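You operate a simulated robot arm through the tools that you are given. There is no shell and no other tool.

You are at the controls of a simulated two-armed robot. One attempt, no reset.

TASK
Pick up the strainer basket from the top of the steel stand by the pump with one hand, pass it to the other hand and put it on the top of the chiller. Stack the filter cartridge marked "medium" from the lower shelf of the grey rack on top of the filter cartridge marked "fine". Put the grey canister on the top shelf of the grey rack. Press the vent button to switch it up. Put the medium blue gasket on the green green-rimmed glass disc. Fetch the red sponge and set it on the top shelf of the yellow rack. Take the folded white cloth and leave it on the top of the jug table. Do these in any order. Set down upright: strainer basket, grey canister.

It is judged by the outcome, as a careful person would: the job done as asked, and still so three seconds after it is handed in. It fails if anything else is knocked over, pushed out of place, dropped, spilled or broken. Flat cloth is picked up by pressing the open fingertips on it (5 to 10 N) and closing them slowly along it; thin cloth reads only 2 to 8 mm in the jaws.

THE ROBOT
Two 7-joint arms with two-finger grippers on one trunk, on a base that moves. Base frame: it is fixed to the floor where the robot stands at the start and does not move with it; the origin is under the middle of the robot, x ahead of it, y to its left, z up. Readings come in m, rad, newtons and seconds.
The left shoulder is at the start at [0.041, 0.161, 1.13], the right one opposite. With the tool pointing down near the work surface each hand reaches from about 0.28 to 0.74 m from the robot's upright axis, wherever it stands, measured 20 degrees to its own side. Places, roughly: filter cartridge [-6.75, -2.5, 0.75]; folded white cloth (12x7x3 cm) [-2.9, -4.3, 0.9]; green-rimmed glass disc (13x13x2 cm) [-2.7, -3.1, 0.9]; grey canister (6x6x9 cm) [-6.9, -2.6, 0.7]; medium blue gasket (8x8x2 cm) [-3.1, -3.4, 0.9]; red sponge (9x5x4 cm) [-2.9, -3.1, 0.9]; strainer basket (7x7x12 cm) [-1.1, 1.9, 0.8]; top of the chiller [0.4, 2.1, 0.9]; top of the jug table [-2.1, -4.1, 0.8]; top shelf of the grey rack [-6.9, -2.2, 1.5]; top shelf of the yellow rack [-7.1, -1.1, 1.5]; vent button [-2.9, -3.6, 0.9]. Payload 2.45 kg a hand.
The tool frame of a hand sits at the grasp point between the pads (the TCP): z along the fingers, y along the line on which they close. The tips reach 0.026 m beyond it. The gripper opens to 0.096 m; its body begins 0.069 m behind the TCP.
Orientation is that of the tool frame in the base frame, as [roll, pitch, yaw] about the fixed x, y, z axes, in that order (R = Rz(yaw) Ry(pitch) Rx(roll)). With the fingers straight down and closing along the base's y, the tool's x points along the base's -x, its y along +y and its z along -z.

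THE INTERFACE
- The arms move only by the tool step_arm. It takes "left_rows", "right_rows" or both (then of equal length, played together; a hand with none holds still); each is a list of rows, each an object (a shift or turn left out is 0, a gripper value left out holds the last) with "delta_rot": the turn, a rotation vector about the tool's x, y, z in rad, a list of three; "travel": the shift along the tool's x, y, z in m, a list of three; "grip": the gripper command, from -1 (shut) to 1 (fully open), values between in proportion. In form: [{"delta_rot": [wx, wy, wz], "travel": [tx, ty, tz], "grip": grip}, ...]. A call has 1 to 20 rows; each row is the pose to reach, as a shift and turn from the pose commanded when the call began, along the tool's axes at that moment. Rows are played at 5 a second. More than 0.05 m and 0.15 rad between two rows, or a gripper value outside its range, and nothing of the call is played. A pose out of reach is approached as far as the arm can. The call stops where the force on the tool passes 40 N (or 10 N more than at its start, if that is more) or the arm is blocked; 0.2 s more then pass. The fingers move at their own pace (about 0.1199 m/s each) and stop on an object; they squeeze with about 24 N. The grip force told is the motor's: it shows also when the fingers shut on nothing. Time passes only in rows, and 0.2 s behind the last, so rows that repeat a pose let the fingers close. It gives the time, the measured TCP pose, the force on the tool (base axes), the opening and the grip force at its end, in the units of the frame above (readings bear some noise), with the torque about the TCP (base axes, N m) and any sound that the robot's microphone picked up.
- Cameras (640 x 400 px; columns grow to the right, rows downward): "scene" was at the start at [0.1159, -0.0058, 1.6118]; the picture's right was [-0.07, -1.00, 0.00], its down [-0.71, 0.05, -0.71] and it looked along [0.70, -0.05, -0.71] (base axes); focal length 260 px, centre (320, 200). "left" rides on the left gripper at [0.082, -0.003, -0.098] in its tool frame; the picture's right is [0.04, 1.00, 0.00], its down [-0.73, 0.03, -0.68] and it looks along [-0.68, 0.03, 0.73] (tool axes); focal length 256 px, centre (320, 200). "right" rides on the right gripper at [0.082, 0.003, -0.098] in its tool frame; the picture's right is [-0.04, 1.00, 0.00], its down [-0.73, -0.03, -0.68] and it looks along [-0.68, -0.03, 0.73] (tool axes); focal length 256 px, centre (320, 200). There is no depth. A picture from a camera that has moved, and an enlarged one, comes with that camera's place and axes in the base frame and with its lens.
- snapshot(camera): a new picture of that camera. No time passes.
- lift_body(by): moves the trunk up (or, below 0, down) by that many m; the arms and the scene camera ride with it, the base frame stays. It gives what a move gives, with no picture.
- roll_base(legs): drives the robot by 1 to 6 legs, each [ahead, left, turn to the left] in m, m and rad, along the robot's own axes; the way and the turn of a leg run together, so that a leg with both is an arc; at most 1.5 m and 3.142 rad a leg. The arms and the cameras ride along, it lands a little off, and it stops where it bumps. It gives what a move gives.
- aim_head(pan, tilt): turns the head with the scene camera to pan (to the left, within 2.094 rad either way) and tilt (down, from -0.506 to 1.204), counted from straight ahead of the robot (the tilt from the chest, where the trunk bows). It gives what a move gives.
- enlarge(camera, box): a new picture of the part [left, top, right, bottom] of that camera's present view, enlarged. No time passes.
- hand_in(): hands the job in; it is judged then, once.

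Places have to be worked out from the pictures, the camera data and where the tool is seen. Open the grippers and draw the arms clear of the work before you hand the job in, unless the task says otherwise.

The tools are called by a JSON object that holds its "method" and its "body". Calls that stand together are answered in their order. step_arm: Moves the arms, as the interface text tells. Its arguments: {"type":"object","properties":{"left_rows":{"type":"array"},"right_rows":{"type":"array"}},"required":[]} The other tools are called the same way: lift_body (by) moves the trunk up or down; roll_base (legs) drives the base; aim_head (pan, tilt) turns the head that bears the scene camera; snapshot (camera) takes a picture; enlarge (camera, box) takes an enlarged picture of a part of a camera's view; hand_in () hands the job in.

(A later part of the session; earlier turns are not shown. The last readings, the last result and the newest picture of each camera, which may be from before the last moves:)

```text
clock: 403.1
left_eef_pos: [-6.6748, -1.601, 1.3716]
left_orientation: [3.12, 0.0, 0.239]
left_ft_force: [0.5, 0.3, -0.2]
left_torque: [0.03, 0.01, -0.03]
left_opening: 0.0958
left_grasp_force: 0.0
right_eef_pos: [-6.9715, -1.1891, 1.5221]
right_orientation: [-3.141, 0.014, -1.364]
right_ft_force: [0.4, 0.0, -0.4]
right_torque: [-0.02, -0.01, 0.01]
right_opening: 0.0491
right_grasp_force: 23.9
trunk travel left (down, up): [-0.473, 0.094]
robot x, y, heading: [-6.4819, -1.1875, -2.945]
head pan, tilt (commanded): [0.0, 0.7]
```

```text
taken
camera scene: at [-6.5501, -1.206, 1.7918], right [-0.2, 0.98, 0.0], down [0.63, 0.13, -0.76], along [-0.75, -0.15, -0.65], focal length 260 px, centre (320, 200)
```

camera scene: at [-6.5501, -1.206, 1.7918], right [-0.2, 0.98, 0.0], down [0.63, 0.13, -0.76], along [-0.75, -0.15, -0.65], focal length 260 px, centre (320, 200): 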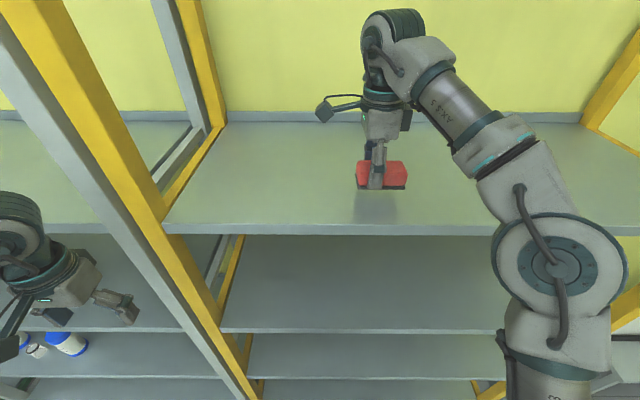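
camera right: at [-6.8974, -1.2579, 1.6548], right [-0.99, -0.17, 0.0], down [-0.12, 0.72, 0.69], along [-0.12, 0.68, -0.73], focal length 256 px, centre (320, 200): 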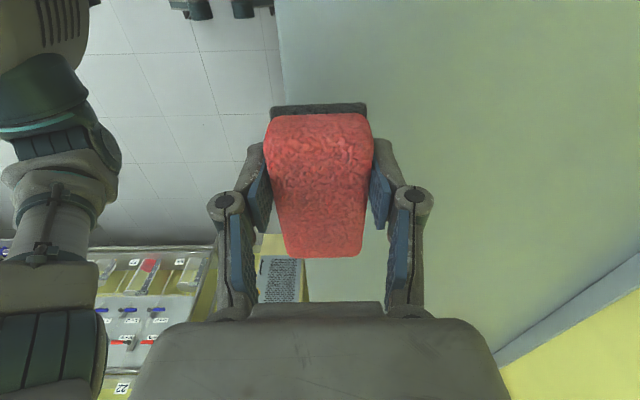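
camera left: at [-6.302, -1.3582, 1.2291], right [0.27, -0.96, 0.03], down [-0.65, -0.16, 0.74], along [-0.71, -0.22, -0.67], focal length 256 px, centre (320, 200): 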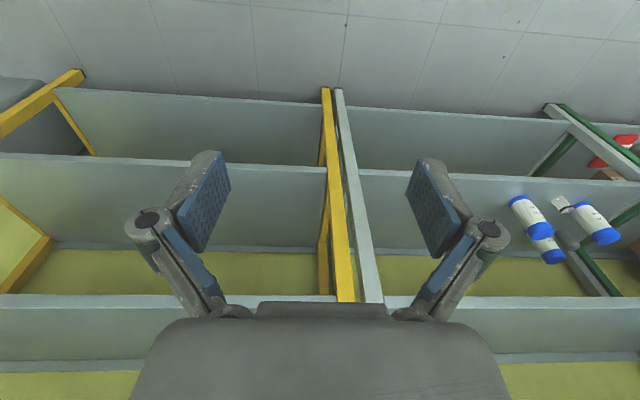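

Steady and about 12 cm inside. I lower in 4 mm steps until contact.

{"method": "step_arm", "body": {"right_rows": [{"travel": [0, 0, 0.004], "grip": -1}, {"travel": [0, 0, 0.008], "grip": -1}, {"travel": [0, 0, 0.012], "grip": -1}, {"travel": [0, 0, 0.012], "grip": -1}]}}

```text
clock: 404.1
left_eef_pos: [-6.6745, -1.6011, 1.371]
left_orientation: [3.122, 0.003, 0.239]
left_ft_force: [0.1, -0.4, 0.0]
left_torque: [-0.02, 0.0, 0.0]
left_opening: 0.096
left_grasp_force: 0.0
right_eef_pos: [-6.9692, -1.1865, 1.5103]
right_orientation: [3.141, 0.013, -1.364]
right_ft_force: [-0.2, 0.2, -0.3]
right_torque: [-0.03, -0.01, -0.01]
right_opening: 0.049
right_grasp_force: 23.9
trunk travel left (down, up): [-0.473, 0.094]
robot x, y, heading: [-6.4763, -1.1894, -2.945]
head pan, tilt (commanded): [0.0, 0.7]
```

{"method": "step_arm", "body": {"right_rows": [{"travel": [0, 0, 0.003], "grip": -1}, {"travel": [0, 0, 0.006], "grip": -1}, {"travel": [0, 0, 0.009], "grip": -1}, {"travel": [0, 0, 0.009], "grip": -1}]}}

```text
clock: 405.1
left_eef_pos: [-6.6751, -1.5997, 1.371]
left_orientation: [3.121, 0.002, 0.24]
left_ft_force: [0.0, 0.2, -0.7]
left_torque: [0.03, 0.02, 0.02]
left_opening: 0.0963
left_grasp_force: 0.1
right_eef_pos: [-6.9694, -1.1879, 1.5011]
right_orientation: [-3.141, 0.014, -1.364]
right_ft_force: [0.1, -0.2, -0.4]
right_torque: [-0.01, 0.01, 0.0]
right_opening: 0.0492
right_grasp_force: 24.3
trunk travel left (down, up): [-0.473, 0.094]
robot x, y, heading: [-6.4792, -1.1915, -2.945]
head pan, tilt (commanded): [0.0, 0.7]
```

No contact yet at z = 1.501; I continue down.

{"method": "step_arm", "body": {"right_rows": [{"travel": [0, 0, 0.003], "grip": -1}, {"travel": [0, 0, 0.006], "grip": -1}, {"travel": [0, 0, 0.009], "grip": -1}, {"travel": [0, 0, 0.009], "grip": -1}]}}

{"method": "snapshot", "body": {"camera": "right"}}

{"method": "enlarge", "body": {"camera": "scene", "box": [320, 130, 450, 240]}}

```text
clock: 406.1
left_eef_pos: [-6.6742, -1.6016, 1.371]
left_orientation: [3.121, 0.0, 0.24]
left_ft_force: [-0.1, 0.5, -0.3]
left_torque: [0.02, 0.0, 0.0]
left_opening: 0.0964
left_grasp_force: 0.1
right_eef_pos: [-6.9691, -1.1876, 1.4941]
right_orientation: [3.136, 0.013, -1.364]
right_ft_force: [-4.2, -0.1, 14.3]
right_torque: [0.44, 0.36, 0.07]
right_opening: 0.0494
right_grasp_force: 24.2
trunk travel left (down, up): [-0.473, 0.094]
robot x, y, heading: [-6.4752, -1.1904, -2.945]
head pan, tilt (commanded): [0.0, 0.7]
```

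```text
taken
camera right: at [-6.9556, -1.2694, 1.59], right [-0.99, -0.17, 0.0], down [-0.12, 0.72, 0.69], along [-0.12, 0.68, -0.73], focal length 256 px, centre (320, 200)
```

right: 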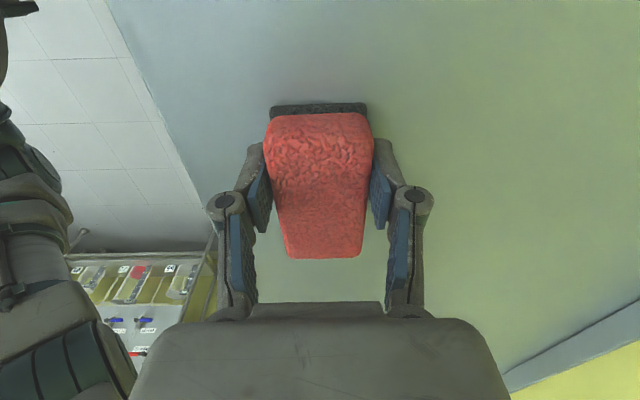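

```text
3.64 times, centred on (385, 185) of scene
camera zoom: at [-6.5492, -1.2059, 1.792], right [-0.2, 0.98, 0.0], down [0.63, 0.13, -0.76], along [-0.75, -0.15, -0.65], focal length 945 px, centre (84, 254)
```

zoom: 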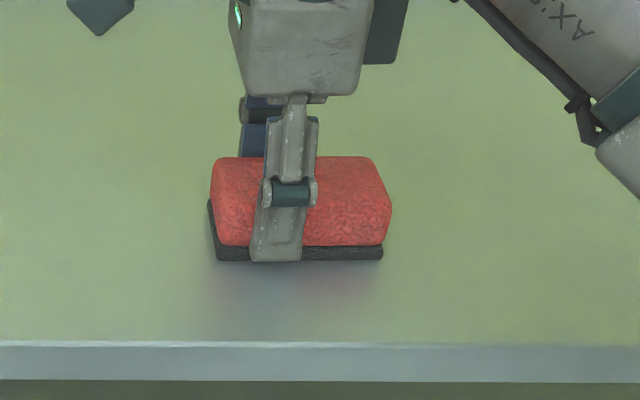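

Contact at 14 N; the sponge lies on the shelf well inside the edge. I ease up and open.

{"method": "step_arm", "body": {"right_rows": [{"travel": [0, 0, -0.002], "grip": -1}, {"travel": [0, 0, -0.002], "grip": 0.15}, {"travel": [0, 0, -0.002], "grip": 0.3}, {"travel": [0, 0, -0.002], "grip": 0.6}, {"travel": [0, 0, -0.002], "grip": 0.8}, {"travel": [0, 0, -0.002], "grip": 0.8}]}}

{"method": "step_arm", "body": {"right_rows": [{"travel": [0, 0, -0.02], "grip": 0.8}, {"travel": [0, -0.005, -0.045], "grip": 0.8}, {"travel": [0, -0.02, -0.07], "grip": 0.8}, {"travel": [0, -0.04, -0.08], "grip": 0.8}, {"travel": [0, -0.06, -0.085], "grip": 0.8}, {"travel": [0, -0.09, -0.085], "grip": 0.8}, {"travel": [0, -0.12, -0.085], "grip": 0.8}]}}

{"method": "snapshot", "body": {"camera": "scene"}}

```text
clock: 407.5
left_eef_pos: [-6.6749, -1.6015, 1.3716]
left_orientation: [3.121, 0.002, 0.238]
left_ft_force: [-0.2, 0.1, 0.8]
left_torque: [0.01, -0.04, 0.01]
left_opening: 0.0959
left_grasp_force: 0.0
right_eef_pos: [-6.9694, -1.1874, 1.494]
right_orientation: [3.141, 0.014, -1.364]
right_ft_force: [0.1, -0.3, 0.5]
right_torque: [-0.02, 0.0, -0.01]
right_opening: 0.0863
right_grasp_force: 0.1
trunk travel left (down, up): [-0.473, 0.094]
robot x, y, heading: [-6.4767, -1.1891, -2.942]
head pan, tilt (commanded): [0.0, 0.7]
```

```text
clock: 409.1
left_eef_pos: [-6.6734, -1.6019, 1.3712]
left_orientation: [3.121, 0.002, 0.239]
left_ft_force: [-0.4, 0.1, 0.3]
left_torque: [-0.02, 0.03, 0.01]
left_opening: 0.0962
left_grasp_force: 0.0
right_eef_pos: [-6.849, -1.1655, 1.5805]
right_orientation: [3.137, 0.012, -1.364]
right_ft_force: [0.3, -0.4, 0.8]
right_torque: [-0.05, 0.02, 0.01]
right_opening: 0.0861
right_grasp_force: 0.0
right hand out of reach, approached as far as the arm can: row 3, 4, 5
trunk travel left (down, up): [-0.473, 0.094]
robot x, y, heading: [-6.4781, -1.1881, -2.944]
head pan, tilt (commanded): [0.0, 0.7]
```

```text
taken
camera scene: at [-6.546, -1.2063, 1.792], right [-0.2, 0.98, 0.0], down [0.63, 0.13, -0.76], along [-0.75, -0.15, -0.64], focal length 260 px, centre (320, 200)
```

scene: 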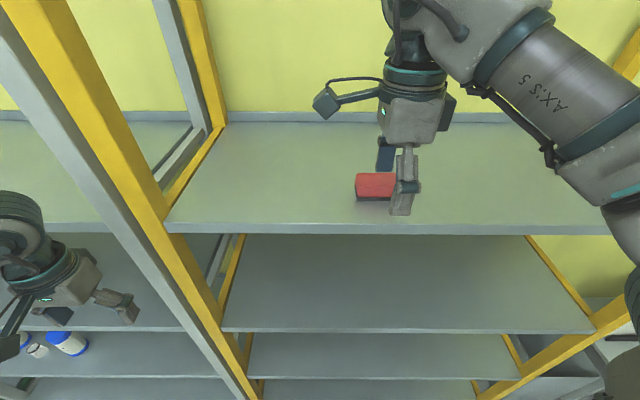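

The sponge is on the top shelf. I back the base away and look at it.

{"method": "roll_base", "body": {"legs": [[-0.55, 0, 0]]}}

{"method": "snapshot", "body": {"camera": "scene"}}

```text
clock: 412.3
left_eef_pos: [-6.131, -1.4927, 1.3701]
left_orientation: [3.121, -0.001, 0.238]
left_ft_force: [-0.9, 0.0, -0.2]
left_torque: [0.0, -0.04, 0.02]
left_opening: 0.0961
left_grasp_force: 0.1
right_eef_pos: [-6.3081, -1.0562, 1.5788]
right_orientation: [-3.139, 0.012, -1.365]
right_ft_force: [0.5, 0.6, -0.4]
right_torque: [0.01, -0.02, 0.0]
right_opening: 0.0863
right_grasp_force: 0.0
trunk travel left (down, up): [-0.473, 0.094]
robot x, y, heading: [-5.9332, -1.0785, -2.945]
head pan, tilt (commanded): [0.0, 0.7]
```

```text
taken
camera scene: at [-6.0055, -1.0979, 1.7917], right [-0.19, 0.98, 0.0], down [0.63, 0.13, -0.76], along [-0.75, -0.15, -0.65], focal length 260 px, centre (320, 200)
```

scene: 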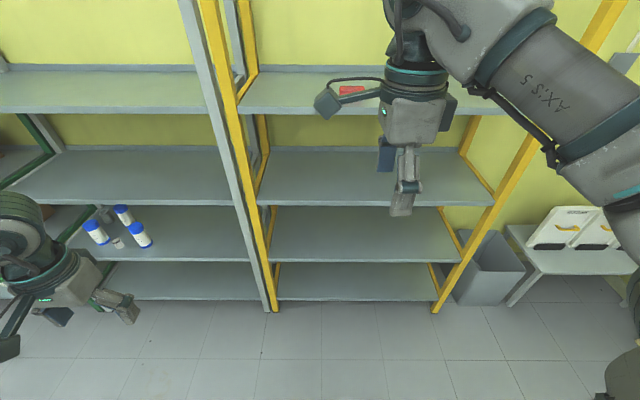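

The sponge stands safely on the yellow rack's top shelf. I lower and straighten the right hand, then strafe left to face the cartridges on the grey rack.

{"method": "step_arm", "body": {"right_rows": [{"delta_rot": [0, 0, -0.14], "travel": [0, 0.005, 0.025], "grip": 1}, {"delta_rot": [0, 0, -0.28], "travel": [0, 0.01, 0.05], "grip": 1}, {"delta_rot": [0, 0, -0.42], "travel": [0, 0.015, 0.075], "grip": 1}, {"delta_rot": [0, 0, -0.56], "travel": [0, 0.02, 0.1], "grip": 1}, {"delta_rot": [0, 0, -0.7], "travel": [0, 0.02, 0.125], "grip": 1}, {"delta_rot": [0, 0, -0.84], "travel": [-0.01, 0.02, 0.15], "grip": 1}, {"delta_rot": [0, 0, -0.98], "travel": [-0.02, 0.02, 0.175], "grip": 1}, {"delta_rot": [0, 0, -1.12], "travel": [-0.03, 0.02, 0.2], "grip": 1}, {"delta_rot": [0, 0, -1.26], "travel": [-0.04, 0.02, 0.22], "grip": 1}, {"delta_rot": [0, 0, -1.4], "travel": [-0.06, 0.02, 0.22], "grip": 1}, {"delta_rot": [0, 0, -1.54], "travel": [-0.08, 0.02, 0.22], "grip": 1}, {"delta_rot": [0, 0, -1.56], "travel": [-0.1, 0.02, 0.22], "grip": 1}]}}

{"method": "step_arm", "body": {"left_rows": [{"travel": [-0.03, -0.03, 0], "grip": 1}, {"travel": [-0.06, -0.06, 0], "grip": 1}, {"travel": [-0.08, -0.09, 0], "grip": 1}, {"travel": [-0.1, -0.1, 0], "grip": 1}]}}

{"method": "roll_base", "body": {"legs": [[0, 1.15, 0]]}}

{"method": "lift_body", "body": {"by": -0.25}}

{"method": "snapshot", "body": {"camera": "scene"}}

```text
clock: 414.9
left_eef_pos: [-6.128, -1.4894, 1.3724]
left_orientation: [3.118, 0.001, 0.236]
left_ft_force: [-0.2, -0.9, 0.2]
left_torque: [-0.02, 0.0, -0.02]
left_opening: 0.0958
left_grasp_force: 0.1
right_eef_pos: [-6.3459, -0.9544, 1.3596]
right_orientation: [-3.132, 0.001, 0.197]
right_ft_force: [-0.3, -0.3, -0.3]
right_torque: [-0.02, -0.01, 0.0]
right_opening: 0.096
right_grasp_force: 0.1
trunk travel left (down, up): [-0.473, 0.094]
robot x, y, heading: [-5.9336, -1.0778, -2.945]
head pan, tilt (commanded): [0.0, 0.7]
```

```text
clock: 415.9
left_eef_pos: [-6.2481, -1.4137, 1.3707]
left_orientation: [3.118, 0.002, 0.238]
left_ft_force: [0.3, 0.4, -0.2]
left_torque: [-0.01, 0.0, 0.01]
left_opening: 0.0959
left_grasp_force: 0.0
right_eef_pos: [-6.3466, -0.9535, 1.3599]
right_orientation: [-3.133, 0.0, 0.195]
right_ft_force: [0.2, 0.4, -0.2]
right_torque: [-0.04, 0.0, 0.02]
right_opening: 0.0959
right_grasp_force: 0.0
trunk travel left (down, up): [-0.473, 0.094]
robot x, y, heading: [-5.9344, -1.0806, -2.944]
head pan, tilt (commanded): [0.0, 0.7]
```

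```text
clock: 421.8
left_eef_pos: [-6.0294, -2.5499, 1.3708]
left_orientation: [3.116, 0.001, 0.23]
left_ft_force: [0.1, -0.6, -0.5]
left_torque: [-0.01, 0.04, 0.02]
left_opening: 0.0957
left_grasp_force: 0.0
right_eef_pos: [-6.1235, -2.0887, 1.3599]
right_orientation: [-3.132, 0.001, 0.186]
right_ft_force: [-0.4, -0.3, -0.5]
right_torque: [-0.01, 0.01, -0.04]
right_opening: 0.0959
right_grasp_force: 0.1
trunk travel left (down, up): [-0.473, 0.094]
robot x, y, heading: [-5.7095, -2.22, -2.953]
head pan, tilt (commanded): [0.0, 0.7]
```

```text
clock: 424.4
left_eef_pos: [-6.0263, -2.5481, 1.122]
left_orientation: [3.117, 0.005, 0.23]
left_ft_force: [-1.0, 0.0, 0.6]
left_torque: [-0.04, 0.03, 0.01]
left_opening: 0.0957
left_grasp_force: 0.0
right_eef_pos: [-6.1189, -2.0869, 1.1125]
right_orientation: [-3.132, 0.005, 0.188]
right_ft_force: [0.6, 0.3, 0.3]
right_torque: [0.01, 0.06, -0.01]
right_opening: 0.0961
right_grasp_force: 0.1
trunk travel left (down, up): [-0.223, 0.344]
robot x, y, heading: [-5.7064, -2.2135, -2.953]
head pan, tilt (commanded): [0.0, 0.7]
```

```text
taken
camera scene: at [-5.8802, -2.2487, 1.5393], right [-0.19, 0.98, 0.0], down [0.64, 0.12, -0.76], along [-0.75, -0.14, -0.65], focal length 260 px, centre (320, 200)
```

scene: 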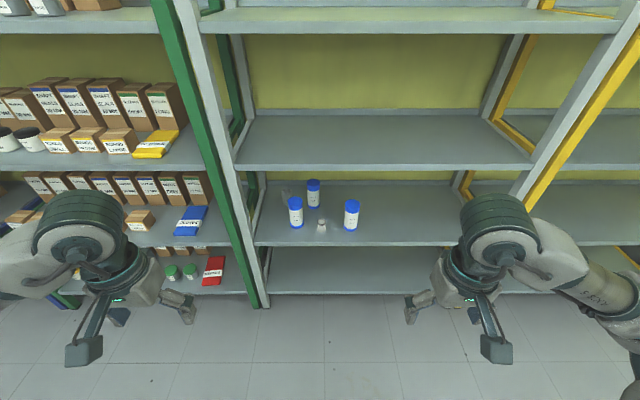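

{"method": "enlarge", "body": {"camera": "scene", "box": [260, 165, 380, 245]}}

```text
5.00 times, centred on (320, 205) of scene
camera zoom: at [-5.8802, -2.2487, 1.5393], right [-0.19, 0.98, 0.0], down [0.64, 0.12, -0.76], along [-0.75, -0.14, -0.65], focal length 1300 px, centre (320, 175)
```

zoom: 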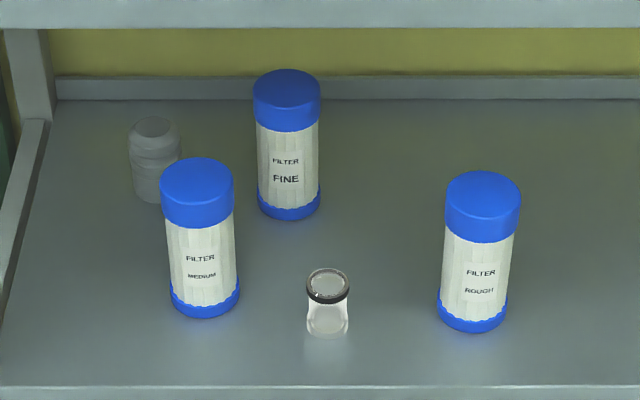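

The labels read: left front MEDIUM, back FINE, right ROUGH; the grey canister stands behind MEDIUM, and a small glass jar sits between. MEDIUM is about 0.11 m and FINE 0.24 m inside the shelf edge, shelf at z ≈ 0.643. I test a horizontal right-hand posture in free space, needed for stacking under the next shelf.

{"method": "step_arm", "body": {"right_rows": [{"delta_rot": [0, -0.143, 0], "travel": [-0.022, 0, 0.015], "grip": 1}, {"delta_rot": [0, -0.286, 0], "travel": [-0.044, 0, 0.03], "grip": 1}, {"delta_rot": [0, -0.429, 0], "travel": [-0.066, 0, 0.045], "grip": 1}, {"delta_rot": [0, -0.572, 0], "travel": [-0.088, 0, 0.06], "grip": 1}, {"delta_rot": [0, -0.715, 0], "travel": [-0.11, 0, 0.075], "grip": 1}, {"delta_rot": [0, -0.858, 0], "travel": [-0.132, 0, 0.09], "grip": 1}, {"delta_rot": [0, -1.0, 0], "travel": [-0.154, 0, 0.105], "grip": 1}, {"delta_rot": [0, -1.143, 0], "travel": [-0.176, 0, 0.12], "grip": 1}, {"delta_rot": [0, -1.286, 0], "travel": [-0.198, 0, 0.135], "grip": 1}, {"delta_rot": [0, -1.43, 0], "travel": [-0.22, 0, 0.15], "grip": 1}, {"delta_rot": [0, -1.56, 0], "travel": [-0.24, 0, 0.165], "grip": 1}, {"delta_rot": [0, -1.56, 0], "travel": [-0.24, 0, 0.165], "grip": 1}]}}

{"method": "snapshot", "body": {"camera": "scene"}}

{"method": "snapshot", "body": {"camera": "right"}}

```text
clock: 426.9
left_eef_pos: [-6.027, -2.5492, 1.1218]
left_orientation: [3.116, 0.005, 0.23]
left_ft_force: [1.1, -1.1, -0.2]
left_torque: [0.0, 0.04, -0.01]
left_opening: 0.0963
left_grasp_force: 0.1
right_eef_pos: [-6.3075, -2.1335, 0.9866]
right_orientation: [-3.095, 1.268, 0.258]
right_ft_force: [0.4, -0.5, 0.5]
right_torque: [-0.03, 0.0, 0.03]
right_opening: 0.0959
right_grasp_force: 0.2
right hand out of reach, approached as far as the arm can: row 9, 10, 11, 12
trunk travel left (down, up): [-0.223, 0.344]
robot x, y, heading: [-5.7139, -2.2147, -2.956]
head pan, tilt (commanded): [0.0, 0.7]
```

```text
taken
camera scene: at [-5.8804, -2.2495, 1.5391], right [-0.19, 0.98, 0.0], down [0.64, 0.12, -0.76], along [-0.75, -0.14, -0.65], focal length 260 px, centre (320, 200)
```

scene: 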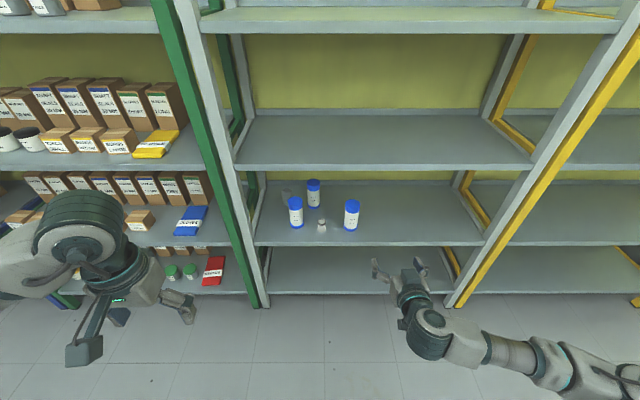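

```text
taken
camera right: at [-6.1936, -2.1119, 0.9375], right [0.2, -0.98, 0.02], down [0.42, 0.11, 0.9], along [-0.89, -0.17, 0.43], focal length 256 px, centre (320, 200)
```

right: 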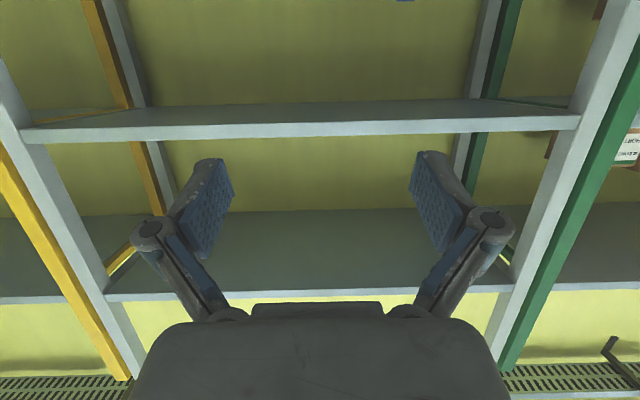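

The posture stopped at 73° of tilt here. I try extending further forward, where the forearm points more toward the rack.

{"method": "step_arm", "body": {"right_rows": [{"delta_rot": [0, 0, 0], "travel": [-0.011, 0, 0.036], "grip": 1}, {"delta_rot": [0, -0.05, 0], "travel": [-0.022, 0, 0.072], "grip": 1}, {"delta_rot": [0, -0.12, 0], "travel": [-0.034, 0, 0.108], "grip": 1}, {"delta_rot": [0, -0.2, 0], "travel": [-0.045, 0, 0.143], "grip": 1}, {"delta_rot": [0, -0.29, 0], "travel": [-0.045, 0, 0.143], "grip": 1}, {"delta_rot": [0, -0.29, 0], "travel": [-0.045, 0, 0.143], "grip": 1}]}}

{"method": "snapshot", "body": {"camera": "scene"}}

```text
clock: 428.4
left_eef_pos: [-6.0261, -2.5543, 1.1212]
left_orientation: [3.123, 0.004, 0.232]
left_ft_force: [-0.7, 0.6, -0.6]
left_torque: [0.0, 0.03, -0.01]
left_opening: 0.0962
left_grasp_force: 0.1
right_eef_pos: [-6.4497, -2.2297, 1.0357]
right_orientation: [-2.819, 1.509, 0.482]
right_ft_force: [0.2, -1.0, -0.6]
right_torque: [-0.01, 0.03, -0.04]
right_opening: 0.0961
right_grasp_force: 0.1
right hand out of reach, approached as far as the arm can: row 2, 3, 4, 5, 6
trunk travel left (down, up): [-0.223, 0.344]
robot x, y, heading: [-5.7115, -2.2124, -2.951]
head pan, tilt (commanded): [0.0, 0.7]
```

```text
taken
camera scene: at [-5.8799, -2.2631, 1.5387], right [-0.19, 0.98, 0.01], down [0.64, 0.13, -0.76], along [-0.75, -0.14, -0.65], focal length 260 px, centre (320, 200)
```

scene: 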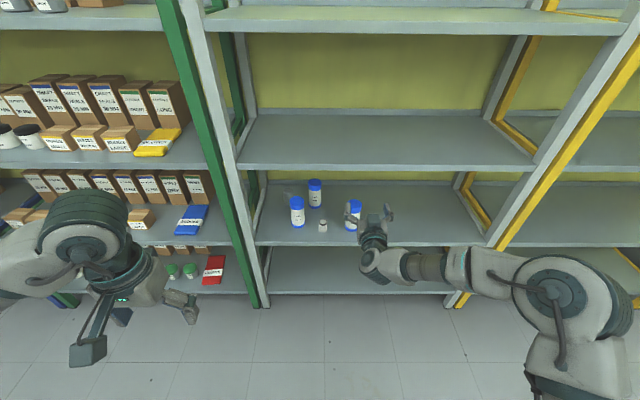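

The right hand now points horizontally (86°) at shoulder height, so the trunk height decides. I lower the trunk by 0.2 m and strafe left to line up with MEDIUM.

{"method": "lift_body", "body": {"by": -0.2}}

{"method": "roll_base", "body": {"legs": [[0, 0.24, -0.005]]}}

{"method": "step_arm", "body": {"right_rows": [{"grip": 1}, {"grip": 1}, {"grip": 1}, {"grip": 1}, {"grip": 1}]}}

{"method": "snapshot", "body": {"camera": "scene"}}

{"method": "snapshot", "body": {"camera": "right"}}

```text
clock: 430.5
left_eef_pos: [-6.0248, -2.5486, 0.9232]
left_orientation: [3.117, 0.007, 0.229]
left_ft_force: [-0.1, -0.6, 0.1]
left_torque: [0.02, 0.0, 0.02]
left_opening: 0.0961
left_grasp_force: 0.0
right_eef_pos: [-6.4487, -2.2246, 0.838]
right_orientation: [-2.865, 1.512, 0.44]
right_ft_force: [0.9, 0.0, -0.2]
right_torque: [-0.04, 0.01, -0.02]
right_opening: 0.0961
right_grasp_force: 0.0
trunk travel left (down, up): [-0.023, 0.544]
robot x, y, heading: [-5.7108, -2.2141, -2.953]
head pan, tilt (commanded): [0.0, 0.7]
```

```text
clock: 432.3
left_eef_pos: [-5.9861, -2.7686, 0.9243]
left_orientation: [3.107, 0.006, 0.223]
left_ft_force: [-1.4, -0.1, 0.0]
left_torque: [-0.02, -0.01, -0.01]
left_opening: 0.0961
left_grasp_force: 0.1
right_eef_pos: [-6.4083, -2.4431, 0.8349]
right_orientation: [-3.051, 1.511, 0.246]
right_ft_force: [-0.4, 1.4, 0.0]
right_torque: [0.01, 0.03, 0.07]
right_opening: 0.0961
right_grasp_force: 0.0
trunk travel left (down, up): [-0.023, 0.544]
robot x, y, heading: [-5.6641, -2.4484, -2.958]
head pan, tilt (commanded): [0.0, 0.7]
```

```text
clock: 433.5
left_eef_pos: [-5.9792, -2.7811, 0.9238]
left_orientation: [3.117, 0.011, 0.224]
left_ft_force: [1.2, -0.3, -0.5]
left_torque: [0.06, 0.04, -0.02]
left_opening: 0.0962
left_grasp_force: 0.0
right_eef_pos: [-6.4009, -2.4536, 0.8406]
right_orientation: [-2.841, 1.514, 0.454]
right_ft_force: [1.2, 0.5, 0.2]
right_torque: [-0.03, 0.0, -0.01]
right_opening: 0.0959
right_grasp_force: 0.0
trunk travel left (down, up): [-0.023, 0.544]
robot x, y, heading: [-5.6675, -2.4529, -2.955]
head pan, tilt (commanded): [0.0, 0.7]
```

```text
taken
camera scene: at [-6.06, -2.5283, 1.2902], right [-0.18, 0.98, 0.0], down [0.64, 0.12, -0.76], along [-0.75, -0.14, -0.65], focal length 260 px, centre (320, 200)
```

scene: 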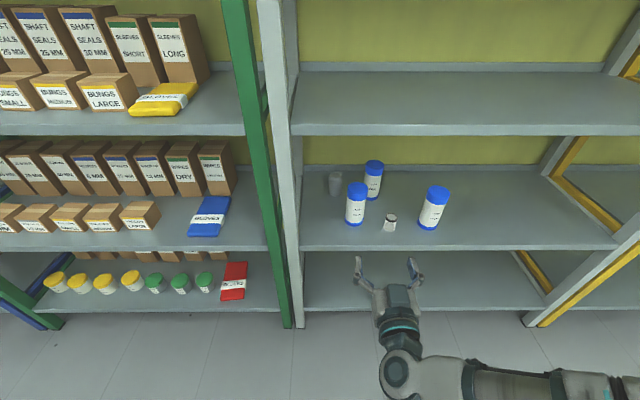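

```text
taken
camera right: at [-6.3002, -2.4397, 0.7637], right [0.15, -0.99, 0.02], down [0.63, 0.12, 0.77], along [-0.76, -0.1, 0.64], focal length 256 px, centre (320, 200)
```

right: 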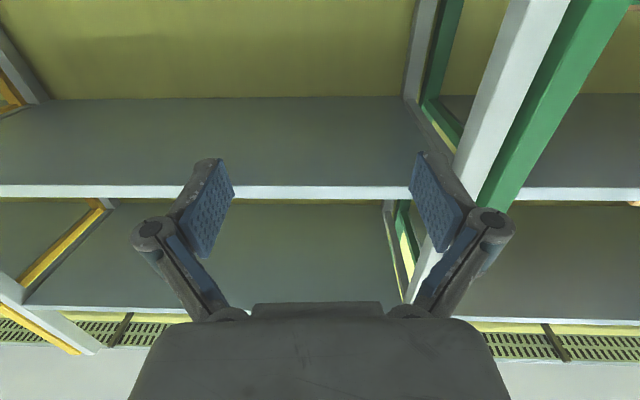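

The trunk bows forward when low, giving a closer view. I enlarge the items to refine their positions.

{"method": "enlarge", "body": {"camera": "scene", "box": [300, 140, 480, 300]}}

```text
2.50 times, centred on (390, 220) of scene
camera zoom: at [-6.06, -2.5283, 1.2902], right [-0.18, 0.98, 0.0], down [0.64, 0.12, -0.76], along [-0.75, -0.14, -0.65], focal length 650 px, centre (145, 150)
```

zoom: 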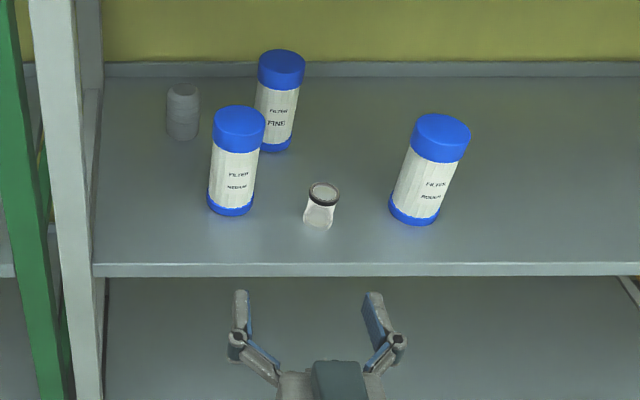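

Refined: MEDIUM is at about (-6.709, -2.523), and my tips appear about 5 mm further right in view than computed. I lower the hand to z ≈ 0.768, the cap region, shift 1.5 cm left, then drive in 0.18 m and look.

{"method": "step_arm", "body": {"right_rows": [{"travel": [0.02, 0.004, 0], "grip": 1}, {"travel": [0.04, 0.008, 0], "grip": 1}, {"travel": [0.06, 0.012, 0], "grip": 1}, {"travel": [0.0726, 0.015, 0], "grip": 1}, {"travel": [0.0726, 0.015, 0], "grip": 1}, {"travel": [0.0726, 0.015, 0], "grip": 1}]}}

{"method": "roll_base", "body": {"legs": [[0.18, 0, 0]]}}

{"method": "step_arm", "body": {"right_rows": [{"grip": 1}, {"grip": 1}, {"grip": 1}, {"grip": 1}, {"grip": 1}, {"grip": 1}]}}

{"method": "snapshot", "body": {"camera": "scene"}}

```text
clock: 434.9
left_eef_pos: [-5.9802, -2.7765, 0.9249]
left_orientation: [3.114, 0.011, 0.223]
left_ft_force: [-0.8, 0.0, -0.3]
left_torque: [0.02, 0.01, 0.03]
left_opening: 0.096
left_grasp_force: 0.0
right_eef_pos: [-6.3913, -2.4749, 0.7762]
right_orientation: [-2.922, 1.51, 0.364]
right_ft_force: [0.1, -0.8, -0.7]
right_torque: [0.0, 0.02, 0.0]
right_opening: 0.0962
right_grasp_force: 0.1
right hand out of reach, approached as far as the arm can: row 2, 3, 4, 5, 6
trunk travel left (down, up): [-0.023, 0.544]
robot x, y, heading: [-5.6679, -2.4486, -2.96]
head pan, tilt (commanded): [0.0, 0.7]
```

```text
clock: 436.4
left_eef_pos: [-6.1572, -2.8075, 0.9247]
left_orientation: [3.115, 0.008, 0.222]
left_ft_force: [0.0, 0.3, -0.4]
left_torque: [-0.02, -0.04, 0.02]
left_opening: 0.096
left_grasp_force: 0.1
right_eef_pos: [-6.5681, -2.507, 0.7753]
right_orientation: [-2.926, 1.509, 0.359]
right_ft_force: [-1.0, -0.6, -0.7]
right_torque: [-0.01, 0.04, 0.0]
right_opening: 0.0963
right_grasp_force: 0.1
trunk travel left (down, up): [-0.023, 0.544]
robot x, y, heading: [-5.8437, -2.4774, -2.959]
head pan, tilt (commanded): [0.0, 0.7]
```

```text
clock: 437.8
left_eef_pos: [-6.1514, -2.8067, 0.9261]
left_orientation: [3.112, 0.017, 0.222]
left_ft_force: [-0.2, 0.7, 0.8]
left_torque: [-0.02, 0.01, -0.02]
left_opening: 0.0959
left_grasp_force: 0.0
right_eef_pos: [-6.5636, -2.5062, 0.7807]
right_orientation: [-2.91, 1.516, 0.376]
right_ft_force: [1.1, 0.2, 0.1]
right_torque: [0.01, -0.02, 0.01]
right_opening: 0.0961
right_grasp_force: 0.0
trunk travel left (down, up): [-0.023, 0.544]
robot x, y, heading: [-5.8398, -2.482, -2.961]
head pan, tilt (commanded): [0.0, 0.7]
```

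```text
taken
camera scene: at [-6.2367, -2.5554, 1.2901], right [-0.18, 0.98, 0.0], down [0.64, 0.12, -0.76], along [-0.75, -0.14, -0.65], focal length 260 px, centre (320, 200)
```

scene: 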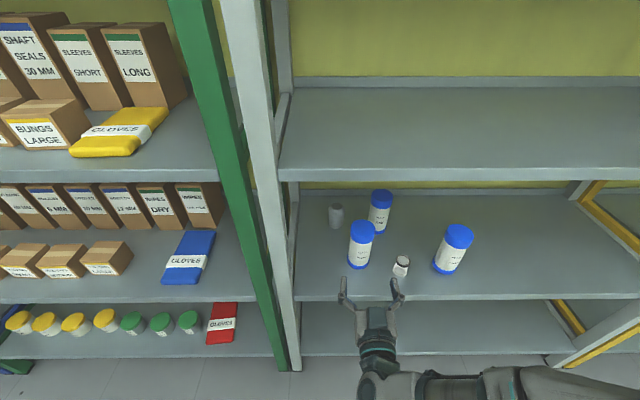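

I enlarge to compare the finger positions with MEDIUM.

{"method": "enlarge", "body": {"camera": "scene", "box": [310, 180, 480, 330]}}

```text
2.67 times, centred on (395, 255) of scene
camera zoom: at [-6.2367, -2.5554, 1.2901], right [-0.18, 0.98, 0.0], down [0.64, 0.12, -0.76], along [-0.75, -0.14, -0.65], focal length 693 px, centre (120, 53)
```

zoom: 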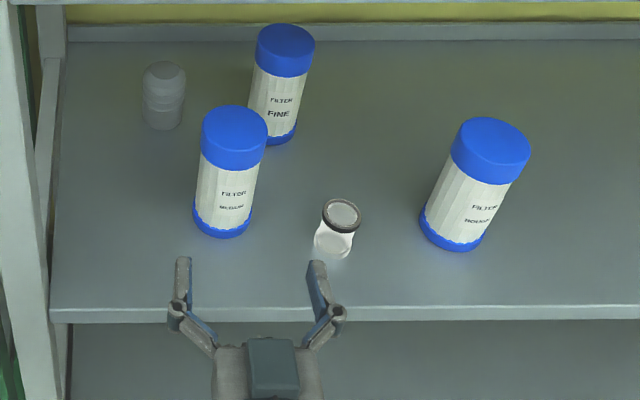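

MEDIUM's axis is only 4 mm right of the finger midline, 0.156 m ahead. I shift 4 mm right and drive in 0.10 m, then look again.

{"method": "step_arm", "body": {"right_rows": [{"travel": [0.002, -0.002, 0], "grip": 1}, {"travel": [0.005, -0.004, 0], "grip": 1}, {"travel": [0.005, -0.004, 0], "grip": 1}]}}

{"method": "roll_base", "body": {"legs": [[0.1, 0, 0]]}}

{"method": "enlarge", "body": {"camera": "scene", "box": [310, 180, 480, 330]}}

```text
clock: 438.6
left_eef_pos: [-6.1517, -2.8066, 0.9261]
left_orientation: [3.113, 0.016, 0.222]
left_ft_force: [0.1, -1.3, 0.0]
left_torque: [0.0, 0.01, 0.01]
left_opening: 0.096
left_grasp_force: 0.0
right_eef_pos: [-6.562, -2.5027, 0.7762]
right_orientation: [-2.919, 1.511, 0.36]
right_ft_force: [-0.6, 1.0, 0.4]
right_torque: [0.0, 0.02, -0.01]
right_opening: 0.0962
right_grasp_force: 0.1
trunk travel left (down, up): [-0.023, 0.544]
robot x, y, heading: [-5.8434, -2.4821, -2.959]
head pan, tilt (commanded): [0.0, 0.7]
```

```text
clock: 439.7
left_eef_pos: [-6.2505, -2.8242, 0.9265]
left_orientation: [3.113, 0.014, 0.223]
left_ft_force: [-0.3, 0.7, -0.9]
left_torque: [-0.02, -0.03, -0.02]
left_opening: 0.0961
left_grasp_force: 0.0
right_eef_pos: [-6.6626, -2.5195, 0.7743]
right_orientation: [-2.932, 1.509, 0.348]
right_ft_force: [-0.2, -0.2, -0.8]
right_torque: [-0.02, 0.04, 0.04]
right_opening: 0.0959
right_grasp_force: 0.0
trunk travel left (down, up): [-0.023, 0.544]
robot x, y, heading: [-5.9416, -2.4984, -2.965]
head pan, tilt (commanded): [0.0, 0.7]
```

```text
2.67 times, centred on (395, 255) of scene
camera zoom: at [-6.3357, -2.5729, 1.2898], right [-0.18, 0.98, 0.0], down [0.64, 0.12, -0.76], along [-0.75, -0.14, -0.65], focal length 693 px, centre (120, 53)
```

zoom: 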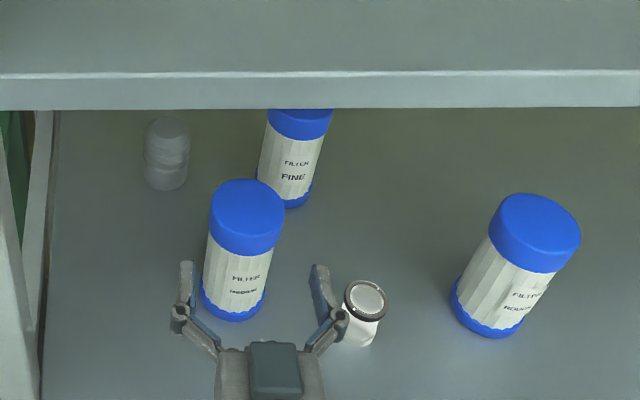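

The fingers straddle MEDIUM well. I drive the last 5.5 cm and then close.

{"method": "roll_base", "body": {"legs": [[0.055, 0, 0]]}}

{"method": "enlarge", "body": {"camera": "scene", "box": [310, 180, 480, 330]}}

```text
clock: 440.7
left_eef_pos: [-6.3015, -2.8333, 0.9274]
left_orientation: [3.111, 0.02, 0.22]
left_ft_force: [-1.1, 0.5, -0.9]
left_torque: [-0.01, -0.06, -0.04]
left_opening: 0.0958
left_grasp_force: 0.1
right_eef_pos: [-6.7131, -2.5294, 0.7787]
right_orientation: [-2.926, 1.514, 0.354]
right_ft_force: [-0.1, 0.0, -0.6]
right_torque: [-0.01, 0.06, 0.0]
right_opening: 0.096
right_grasp_force: 0.0
trunk travel left (down, up): [-0.023, 0.544]
robot x, y, heading: [-5.9956, -2.5093, -2.956]
head pan, tilt (commanded): [0.0, 0.7]
```

```text
2.67 times, centred on (395, 255) of scene
camera zoom: at [-6.3903, -2.5829, 1.2895], right [-0.18, 0.98, 0.0], down [0.64, 0.12, -0.76], along [-0.75, -0.14, -0.65], focal length 693 px, centre (120, 53)
```

zoom: 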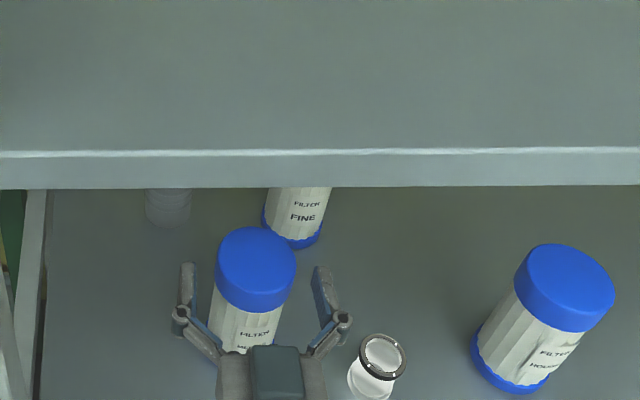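

The cap sits exactly between the pads. I close on it slowly.

{"method": "step_arm", "body": {"right_rows": [{"grip": 0.8}, {"grip": 0.65}, {"grip": 0.5}, {"grip": 0.35}, {"grip": 0.2}, {"grip": -0.3}, {"grip": -1}, {"grip": -1}]}}

{"method": "enlarge", "body": {"camera": "scene", "box": [310, 180, 480, 330]}}

```text
clock: 442.5
left_eef_pos: [-6.2923, -2.8316, 0.9306]
left_orientation: [3.114, 0.025, 0.22]
left_ft_force: [-0.5, 0.7, 0.5]
left_torque: [0.02, 0.03, 0.0]
left_opening: 0.0961
left_grasp_force: 0.1
right_eef_pos: [-6.7059, -2.5279, 0.7844]
right_orientation: [-2.911, 1.521, 0.372]
right_ft_force: [1.3, 0.6, 5.7]
right_torque: [-0.06, 0.08, 0.03]
right_opening: 0.0059
right_grasp_force: 23.4
trunk travel left (down, up): [-0.023, 0.544]
robot x, y, heading: [-5.994, -2.5051, -2.96]
head pan, tilt (commanded): [0.0, 0.7]
```

```text
2.67 times, centred on (395, 255) of scene
camera zoom: at [-6.3869, -2.5828, 1.2907], right [-0.18, 0.98, 0.0], down [0.64, 0.12, -0.76], along [-0.75, -0.14, -0.65], focal length 693 px, centre (120, 53)
```

zoom: 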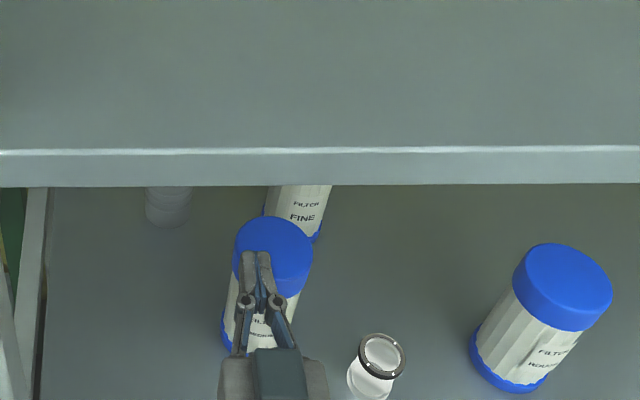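

The fingers closed almost fully: they passed over the cap, so its top is lower than I judged, and MEDIUM got nudged back about 1.5 cm but still stands. I raise the hand slightly, open, and back out to re-measure.

{"method": "step_arm", "body": {"right_rows": [{"travel": [-0.005, 0, 0], "grip": -1}, {"travel": [-0.012, 0, 0], "grip": -1}, {"travel": [-0.015, 0, 0], "grip": -0.5}, {"travel": [-0.015, 0, 0], "grip": 0.2}, {"travel": [-0.015, 0, 0], "grip": 1}, {"travel": [-0.015, 0, 0], "grip": 1}]}}

{"method": "roll_base", "body": {"legs": [[-0.12, 0, 0]]}}

{"method": "snapshot", "body": {"camera": "scene"}}

{"method": "enlarge", "body": {"camera": "scene", "box": [310, 180, 480, 330]}}

```text
clock: 443.9
left_eef_pos: [-6.2943, -2.832, 0.9308]
left_orientation: [3.114, 0.026, 0.222]
left_ft_force: [0.3, -0.2, 0.4]
left_torque: [-0.01, 0.05, -0.02]
left_opening: 0.096
left_grasp_force: 0.1
right_eef_pos: [-6.7079, -2.5284, 0.7971]
right_orientation: [-2.908, 1.521, 0.371]
right_ft_force: [-1.2, 0.0, -0.3]
right_torque: [0.01, 0.0, 0.01]
right_opening: 0.0959
right_grasp_force: 0.0
trunk travel left (down, up): [-0.023, 0.544]
robot x, y, heading: [-5.9957, -2.5097, -2.958]
head pan, tilt (commanded): [0.0, 0.7]
```

```text
clock: 445.1
left_eef_pos: [-6.1768, -2.8098, 0.9317]
left_orientation: [3.113, 0.026, 0.222]
left_ft_force: [0.2, -0.4, -0.3]
left_torque: [0.04, 0.05, 0.0]
left_opening: 0.0959
left_grasp_force: 0.1
right_eef_pos: [-6.5903, -2.5071, 0.7987]
right_orientation: [-2.9, 1.521, 0.377]
right_ft_force: [0.5, -0.6, -0.9]
right_torque: [-0.03, -0.02, 0.0]
right_opening: 0.0961
right_grasp_force: 0.1
trunk travel left (down, up): [-0.023, 0.544]
robot x, y, heading: [-5.8805, -2.4871, -2.958]
head pan, tilt (commanded): [0.0, 0.7]
```

```text
taken
camera scene: at [-6.2707, -2.5613, 1.2905], right [-0.18, 0.98, 0.0], down [0.64, 0.12, -0.76], along [-0.75, -0.14, -0.65], focal length 260 px, centre (320, 200)
```

scene: 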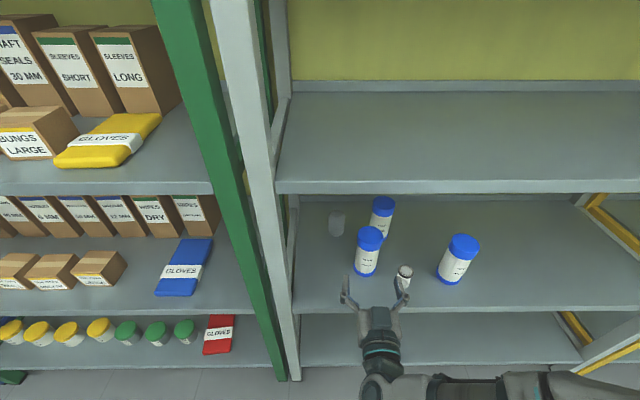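

```text
2.67 times, centred on (395, 255) of scene
camera zoom: at [-6.2707, -2.5613, 1.2905], right [-0.18, 0.98, 0.0], down [0.64, 0.12, -0.76], along [-0.75, -0.14, -0.65], focal length 693 px, centre (120, 53)
```

zoom: 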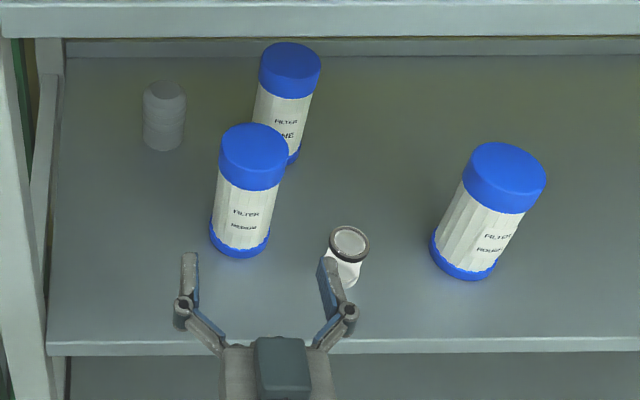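

MEDIUM still stands, now near (-6.73, -2.515). The caps must top out near z ≈ 0.77, so I need about z = 0.735. I pull the hand back 8 cm, where the arm can reach lower, and lower it 6 cm.

{"method": "step_arm", "body": {"right_rows": [{"travel": [0.01, 0, -0.02], "grip": 1}, {"travel": [0.02, 0, -0.04], "grip": 1}, {"travel": [0.03, 0, -0.06], "grip": 1}, {"travel": [0.04, 0, -0.08], "grip": 1}, {"travel": [0.05, 0, -0.08], "grip": 1}, {"travel": [0.062, 0, -0.08], "grip": 1}, {"travel": [0.062, 0, -0.08], "grip": 1}]}}

{"method": "step_arm", "body": {"right_rows": [{"grip": 1}, {"grip": 1}, {"grip": 1}, {"grip": 1}, {"grip": 1}]}}

{"method": "snapshot", "body": {"camera": "scene"}}

```text
clock: 446.7
left_eef_pos: [-6.1728, -2.8089, 0.9324]
left_orientation: [3.113, 0.032, 0.222]
left_ft_force: [0.0, -0.7, 0.2]
left_torque: [0.0, 0.01, 0.01]
left_opening: 0.0959
left_grasp_force: 0.1
right_eef_pos: [-6.5062, -2.4945, 0.7437]
right_orientation: [-2.889, 1.527, 0.391]
right_ft_force: [0.0, 0.1, -0.1]
right_torque: [0.03, -0.01, 0.01]
right_opening: 0.096
right_grasp_force: 0.0
trunk travel left (down, up): [-0.023, 0.544]
robot x, y, heading: [-5.8767, -2.4868, -2.957]
head pan, tilt (commanded): [0.0, 0.7]
```

```text
clock: 447.9
left_eef_pos: [-6.1726, -2.8091, 0.933]
left_orientation: [3.11, 0.033, 0.221]
left_ft_force: [-0.8, 0.1, -0.3]
left_torque: [-0.03, -0.01, -0.02]
left_opening: 0.0961
left_grasp_force: 0.1
right_eef_pos: [-6.5065, -2.4942, 0.7438]
right_orientation: [-2.89, 1.528, 0.39]
right_ft_force: [-0.7, -0.3, -0.2]
right_torque: [0.01, 0.0, 0.0]
right_opening: 0.0958
right_grasp_force: 0.0
trunk travel left (down, up): [-0.023, 0.544]
robot x, y, heading: [-5.879, -2.492, -2.96]
head pan, tilt (commanded): [0.0, 0.7]
```

```text
taken
camera scene: at [-6.2714, -2.5616, 1.2902], right [-0.18, 0.98, 0.0], down [0.64, 0.12, -0.76], along [-0.75, -0.14, -0.65], focal length 260 px, centre (320, 200)
```

scene: 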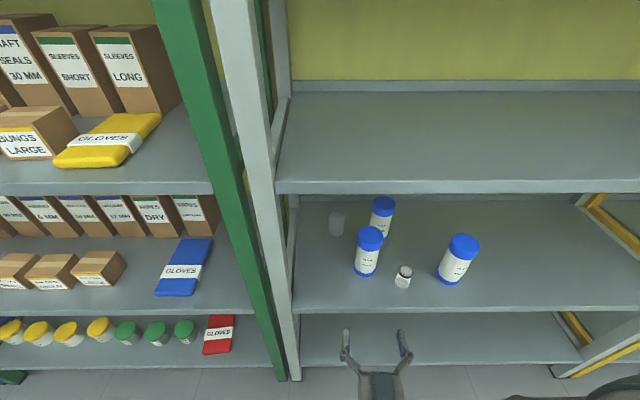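

The hand now holds z ≈ 0.744, and MEDIUM is about 1.9 cm to the right of its line. I shift right and drive in 0.15 m, then look.

{"method": "step_arm", "body": {"right_rows": [{"travel": [0, -0.007, 0], "grip": 1}, {"travel": [0, -0.014, 0], "grip": 1}, {"travel": [0, -0.019, 0], "grip": 1}, {"travel": [0, -0.019, 0], "grip": 1}]}}

{"method": "roll_base", "body": {"legs": [[0.13, 0, 0]]}}

{"method": "enlarge", "body": {"camera": "scene", "box": [300, 180, 500, 360]}}

```text
clock: 448.9
left_eef_pos: [-6.1733, -2.8098, 0.934]
left_orientation: [3.112, 0.033, 0.221]
left_ft_force: [-0.6, -1.0, 0.2]
left_torque: [-0.01, 0.02, 0.01]
left_opening: 0.0961
left_grasp_force: 0.0
right_eef_pos: [-6.5022, -2.4872, 0.7499]
right_orientation: [-2.895, 1.524, 0.381]
right_ft_force: [-0.6, 0.0, -0.5]
right_torque: [-0.03, 0.01, -0.01]
right_opening: 0.0959
right_grasp_force: 0.0
right hand out of reach, approached as far as the arm can: row 1, 2, 3, 4
trunk travel left (down, up): [-0.023, 0.544]
robot x, y, heading: [-5.8764, -2.4877, -2.956]
head pan, tilt (commanded): [0.0, 0.7]
```

```text
clock: 450.2
left_eef_pos: [-6.3018, -2.833, 0.9332]
left_orientation: [3.112, 0.03, 0.221]
left_ft_force: [-0.9, -0.5, 0.1]
left_torque: [0.02, -0.03, 0.04]
left_opening: 0.0958
left_grasp_force: 0.0
right_eef_pos: [-6.6328, -2.5098, 0.7494]
right_orientation: [-2.905, 1.524, 0.371]
right_ft_force: [-0.1, 0.1, 0.0]
right_torque: [0.03, 0.02, -0.01]
right_opening: 0.0961
right_grasp_force: 0.0
trunk travel left (down, up): [-0.023, 0.544]
robot x, y, heading: [-6.0069, -2.5101, -2.959]
head pan, tilt (commanded): [0.0, 0.7]
```

```text
2.22 times, centred on (400, 270) of scene
camera zoom: at [-6.4008, -2.5849, 1.2899], right [-0.18, 0.98, 0.0], down [0.64, 0.12, -0.76], along [-0.75, -0.14, -0.65], focal length 578 px, centre (142, 44)
```

zoom: 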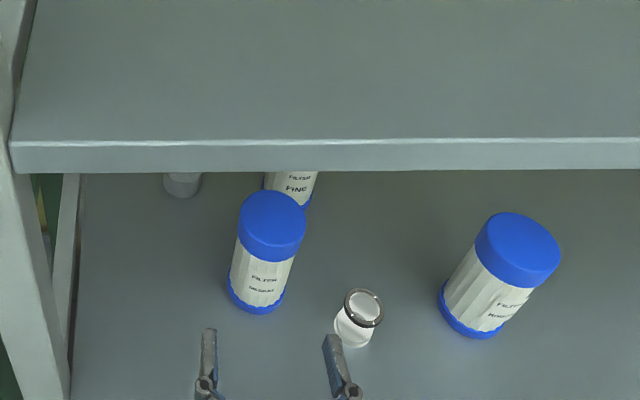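

The axis of MEDIUM is 1.7 cm to the right and 0.12 m ahead of the hand. I use the base to strafe right 1.7 cm and go forward 5 cm, then the arm for the rest.

{"method": "roll_base", "body": {"legs": [[0, -0.017, 0], [0.05, 0, 0]]}}

{"method": "step_arm", "body": {"right_rows": [{"travel": [0, 0, 0.012], "grip": 1}, {"travel": [0, 0, 0.025], "grip": 1}, {"travel": [0, 0, 0.037], "grip": 1}, {"travel": [0, 0, 0.037], "grip": 1}]}}

{"method": "enlarge", "body": {"camera": "scene", "box": [300, 180, 500, 360]}}

```text
clock: 451.5
left_eef_pos: [-6.3526, -2.8113, 0.9367]
left_orientation: [3.103, 0.035, 0.218]
left_ft_force: [-0.8, -0.3, -0.2]
left_torque: [-0.01, -0.04, -0.03]
left_opening: 0.0962
left_grasp_force: 0.0
right_eef_pos: [-6.6822, -2.4904, 0.7505]
right_orientation: [-3.133, 1.528, 0.14]
right_ft_force: [-0.2, 0.7, -0.5]
right_torque: [0.01, 0.01, 0.05]
right_opening: 0.096
right_grasp_force: 0.0
trunk travel left (down, up): [-0.023, 0.544]
robot x, y, heading: [-6.0613, -2.5021, -2.962]
head pan, tilt (commanded): [0.0, 0.7]
```

```text
clock: 452.5
left_eef_pos: [-6.345, -2.8192, 0.9369]
left_orientation: [3.11, 0.042, 0.218]
left_ft_force: [-0.1, -0.7, -0.8]
left_torque: [0.03, 0.01, -0.04]
left_opening: 0.0959
left_grasp_force: 0.1
right_eef_pos: [-6.7113, -2.5059, 0.7564]
right_orientation: [-2.877, 1.53, 0.393]
right_ft_force: [-0.1, -0.9, 0.0]
right_torque: [0.01, 0.0, 0.0]
right_opening: 0.0957
right_grasp_force: 0.0
right hand out of reach, approached as far as the arm can: row 2, 3, 4
trunk travel left (down, up): [-0.023, 0.544]
robot x, y, heading: [-6.0557, -2.5036, -2.956]
head pan, tilt (commanded): [0.0, 0.7]
```

```text
2.22 times, centred on (400, 270) of scene
camera zoom: at [-6.4521, -2.5739, 1.2902], right [-0.18, 0.98, 0.0], down [0.64, 0.12, -0.76], along [-0.75, -0.14, -0.65], focal length 578 px, centre (142, 44)
```

zoom: 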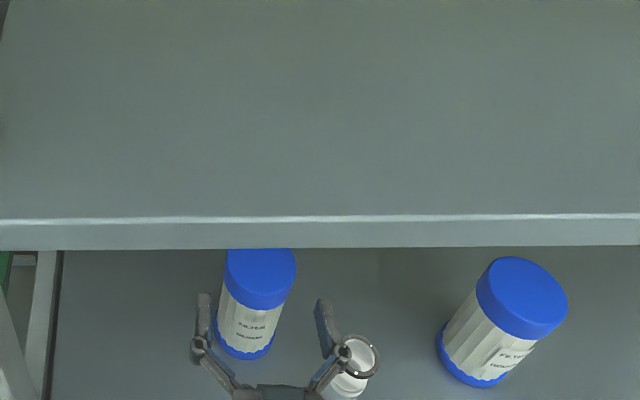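

The fingers straddle the cap laterally; 4 cm remain. I drive forward 4 cm.

{"method": "roll_base", "body": {"legs": [[0.042, 0, 0]]}}

{"method": "enlarge", "body": {"camera": "scene", "box": [300, 200, 500, 380]}}

```text
clock: 453.4
left_eef_pos: [-6.387, -2.8309, 0.936]
left_orientation: [3.113, 0.04, 0.219]
left_ft_force: [-0.4, -0.7, -0.8]
left_torque: [0.04, -0.08, 0.0]
left_opening: 0.0959
left_grasp_force: 0.1
right_eef_pos: [-6.7524, -2.5176, 0.7563]
right_orientation: [-2.834, 1.528, 0.433]
right_ft_force: [-0.7, -0.6, -0.4]
right_torque: [-0.01, 0.04, 0.0]
right_opening: 0.0961
right_grasp_force: 0.1
trunk travel left (down, up): [-0.023, 0.544]
robot x, y, heading: [-6.1023, -2.5089, -2.962]
head pan, tilt (commanded): [0.0, 0.7]
```

```text
2.22 times, centred on (400, 290) of scene
camera zoom: at [-6.4939, -2.5851, 1.2897], right [-0.18, 0.98, 0.0], down [0.64, 0.12, -0.76], along [-0.75, -0.13, -0.65], focal length 578 px, centre (142, 0)
```

zoom: 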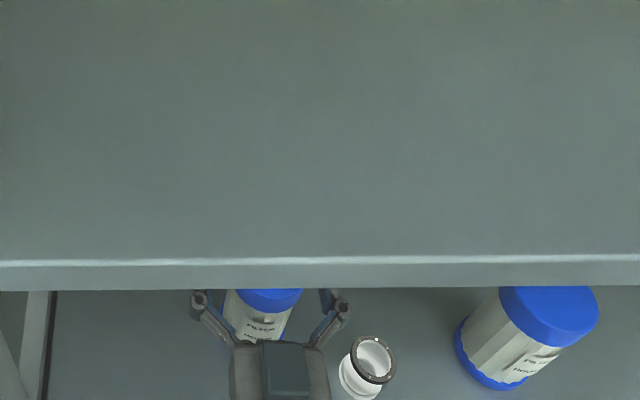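

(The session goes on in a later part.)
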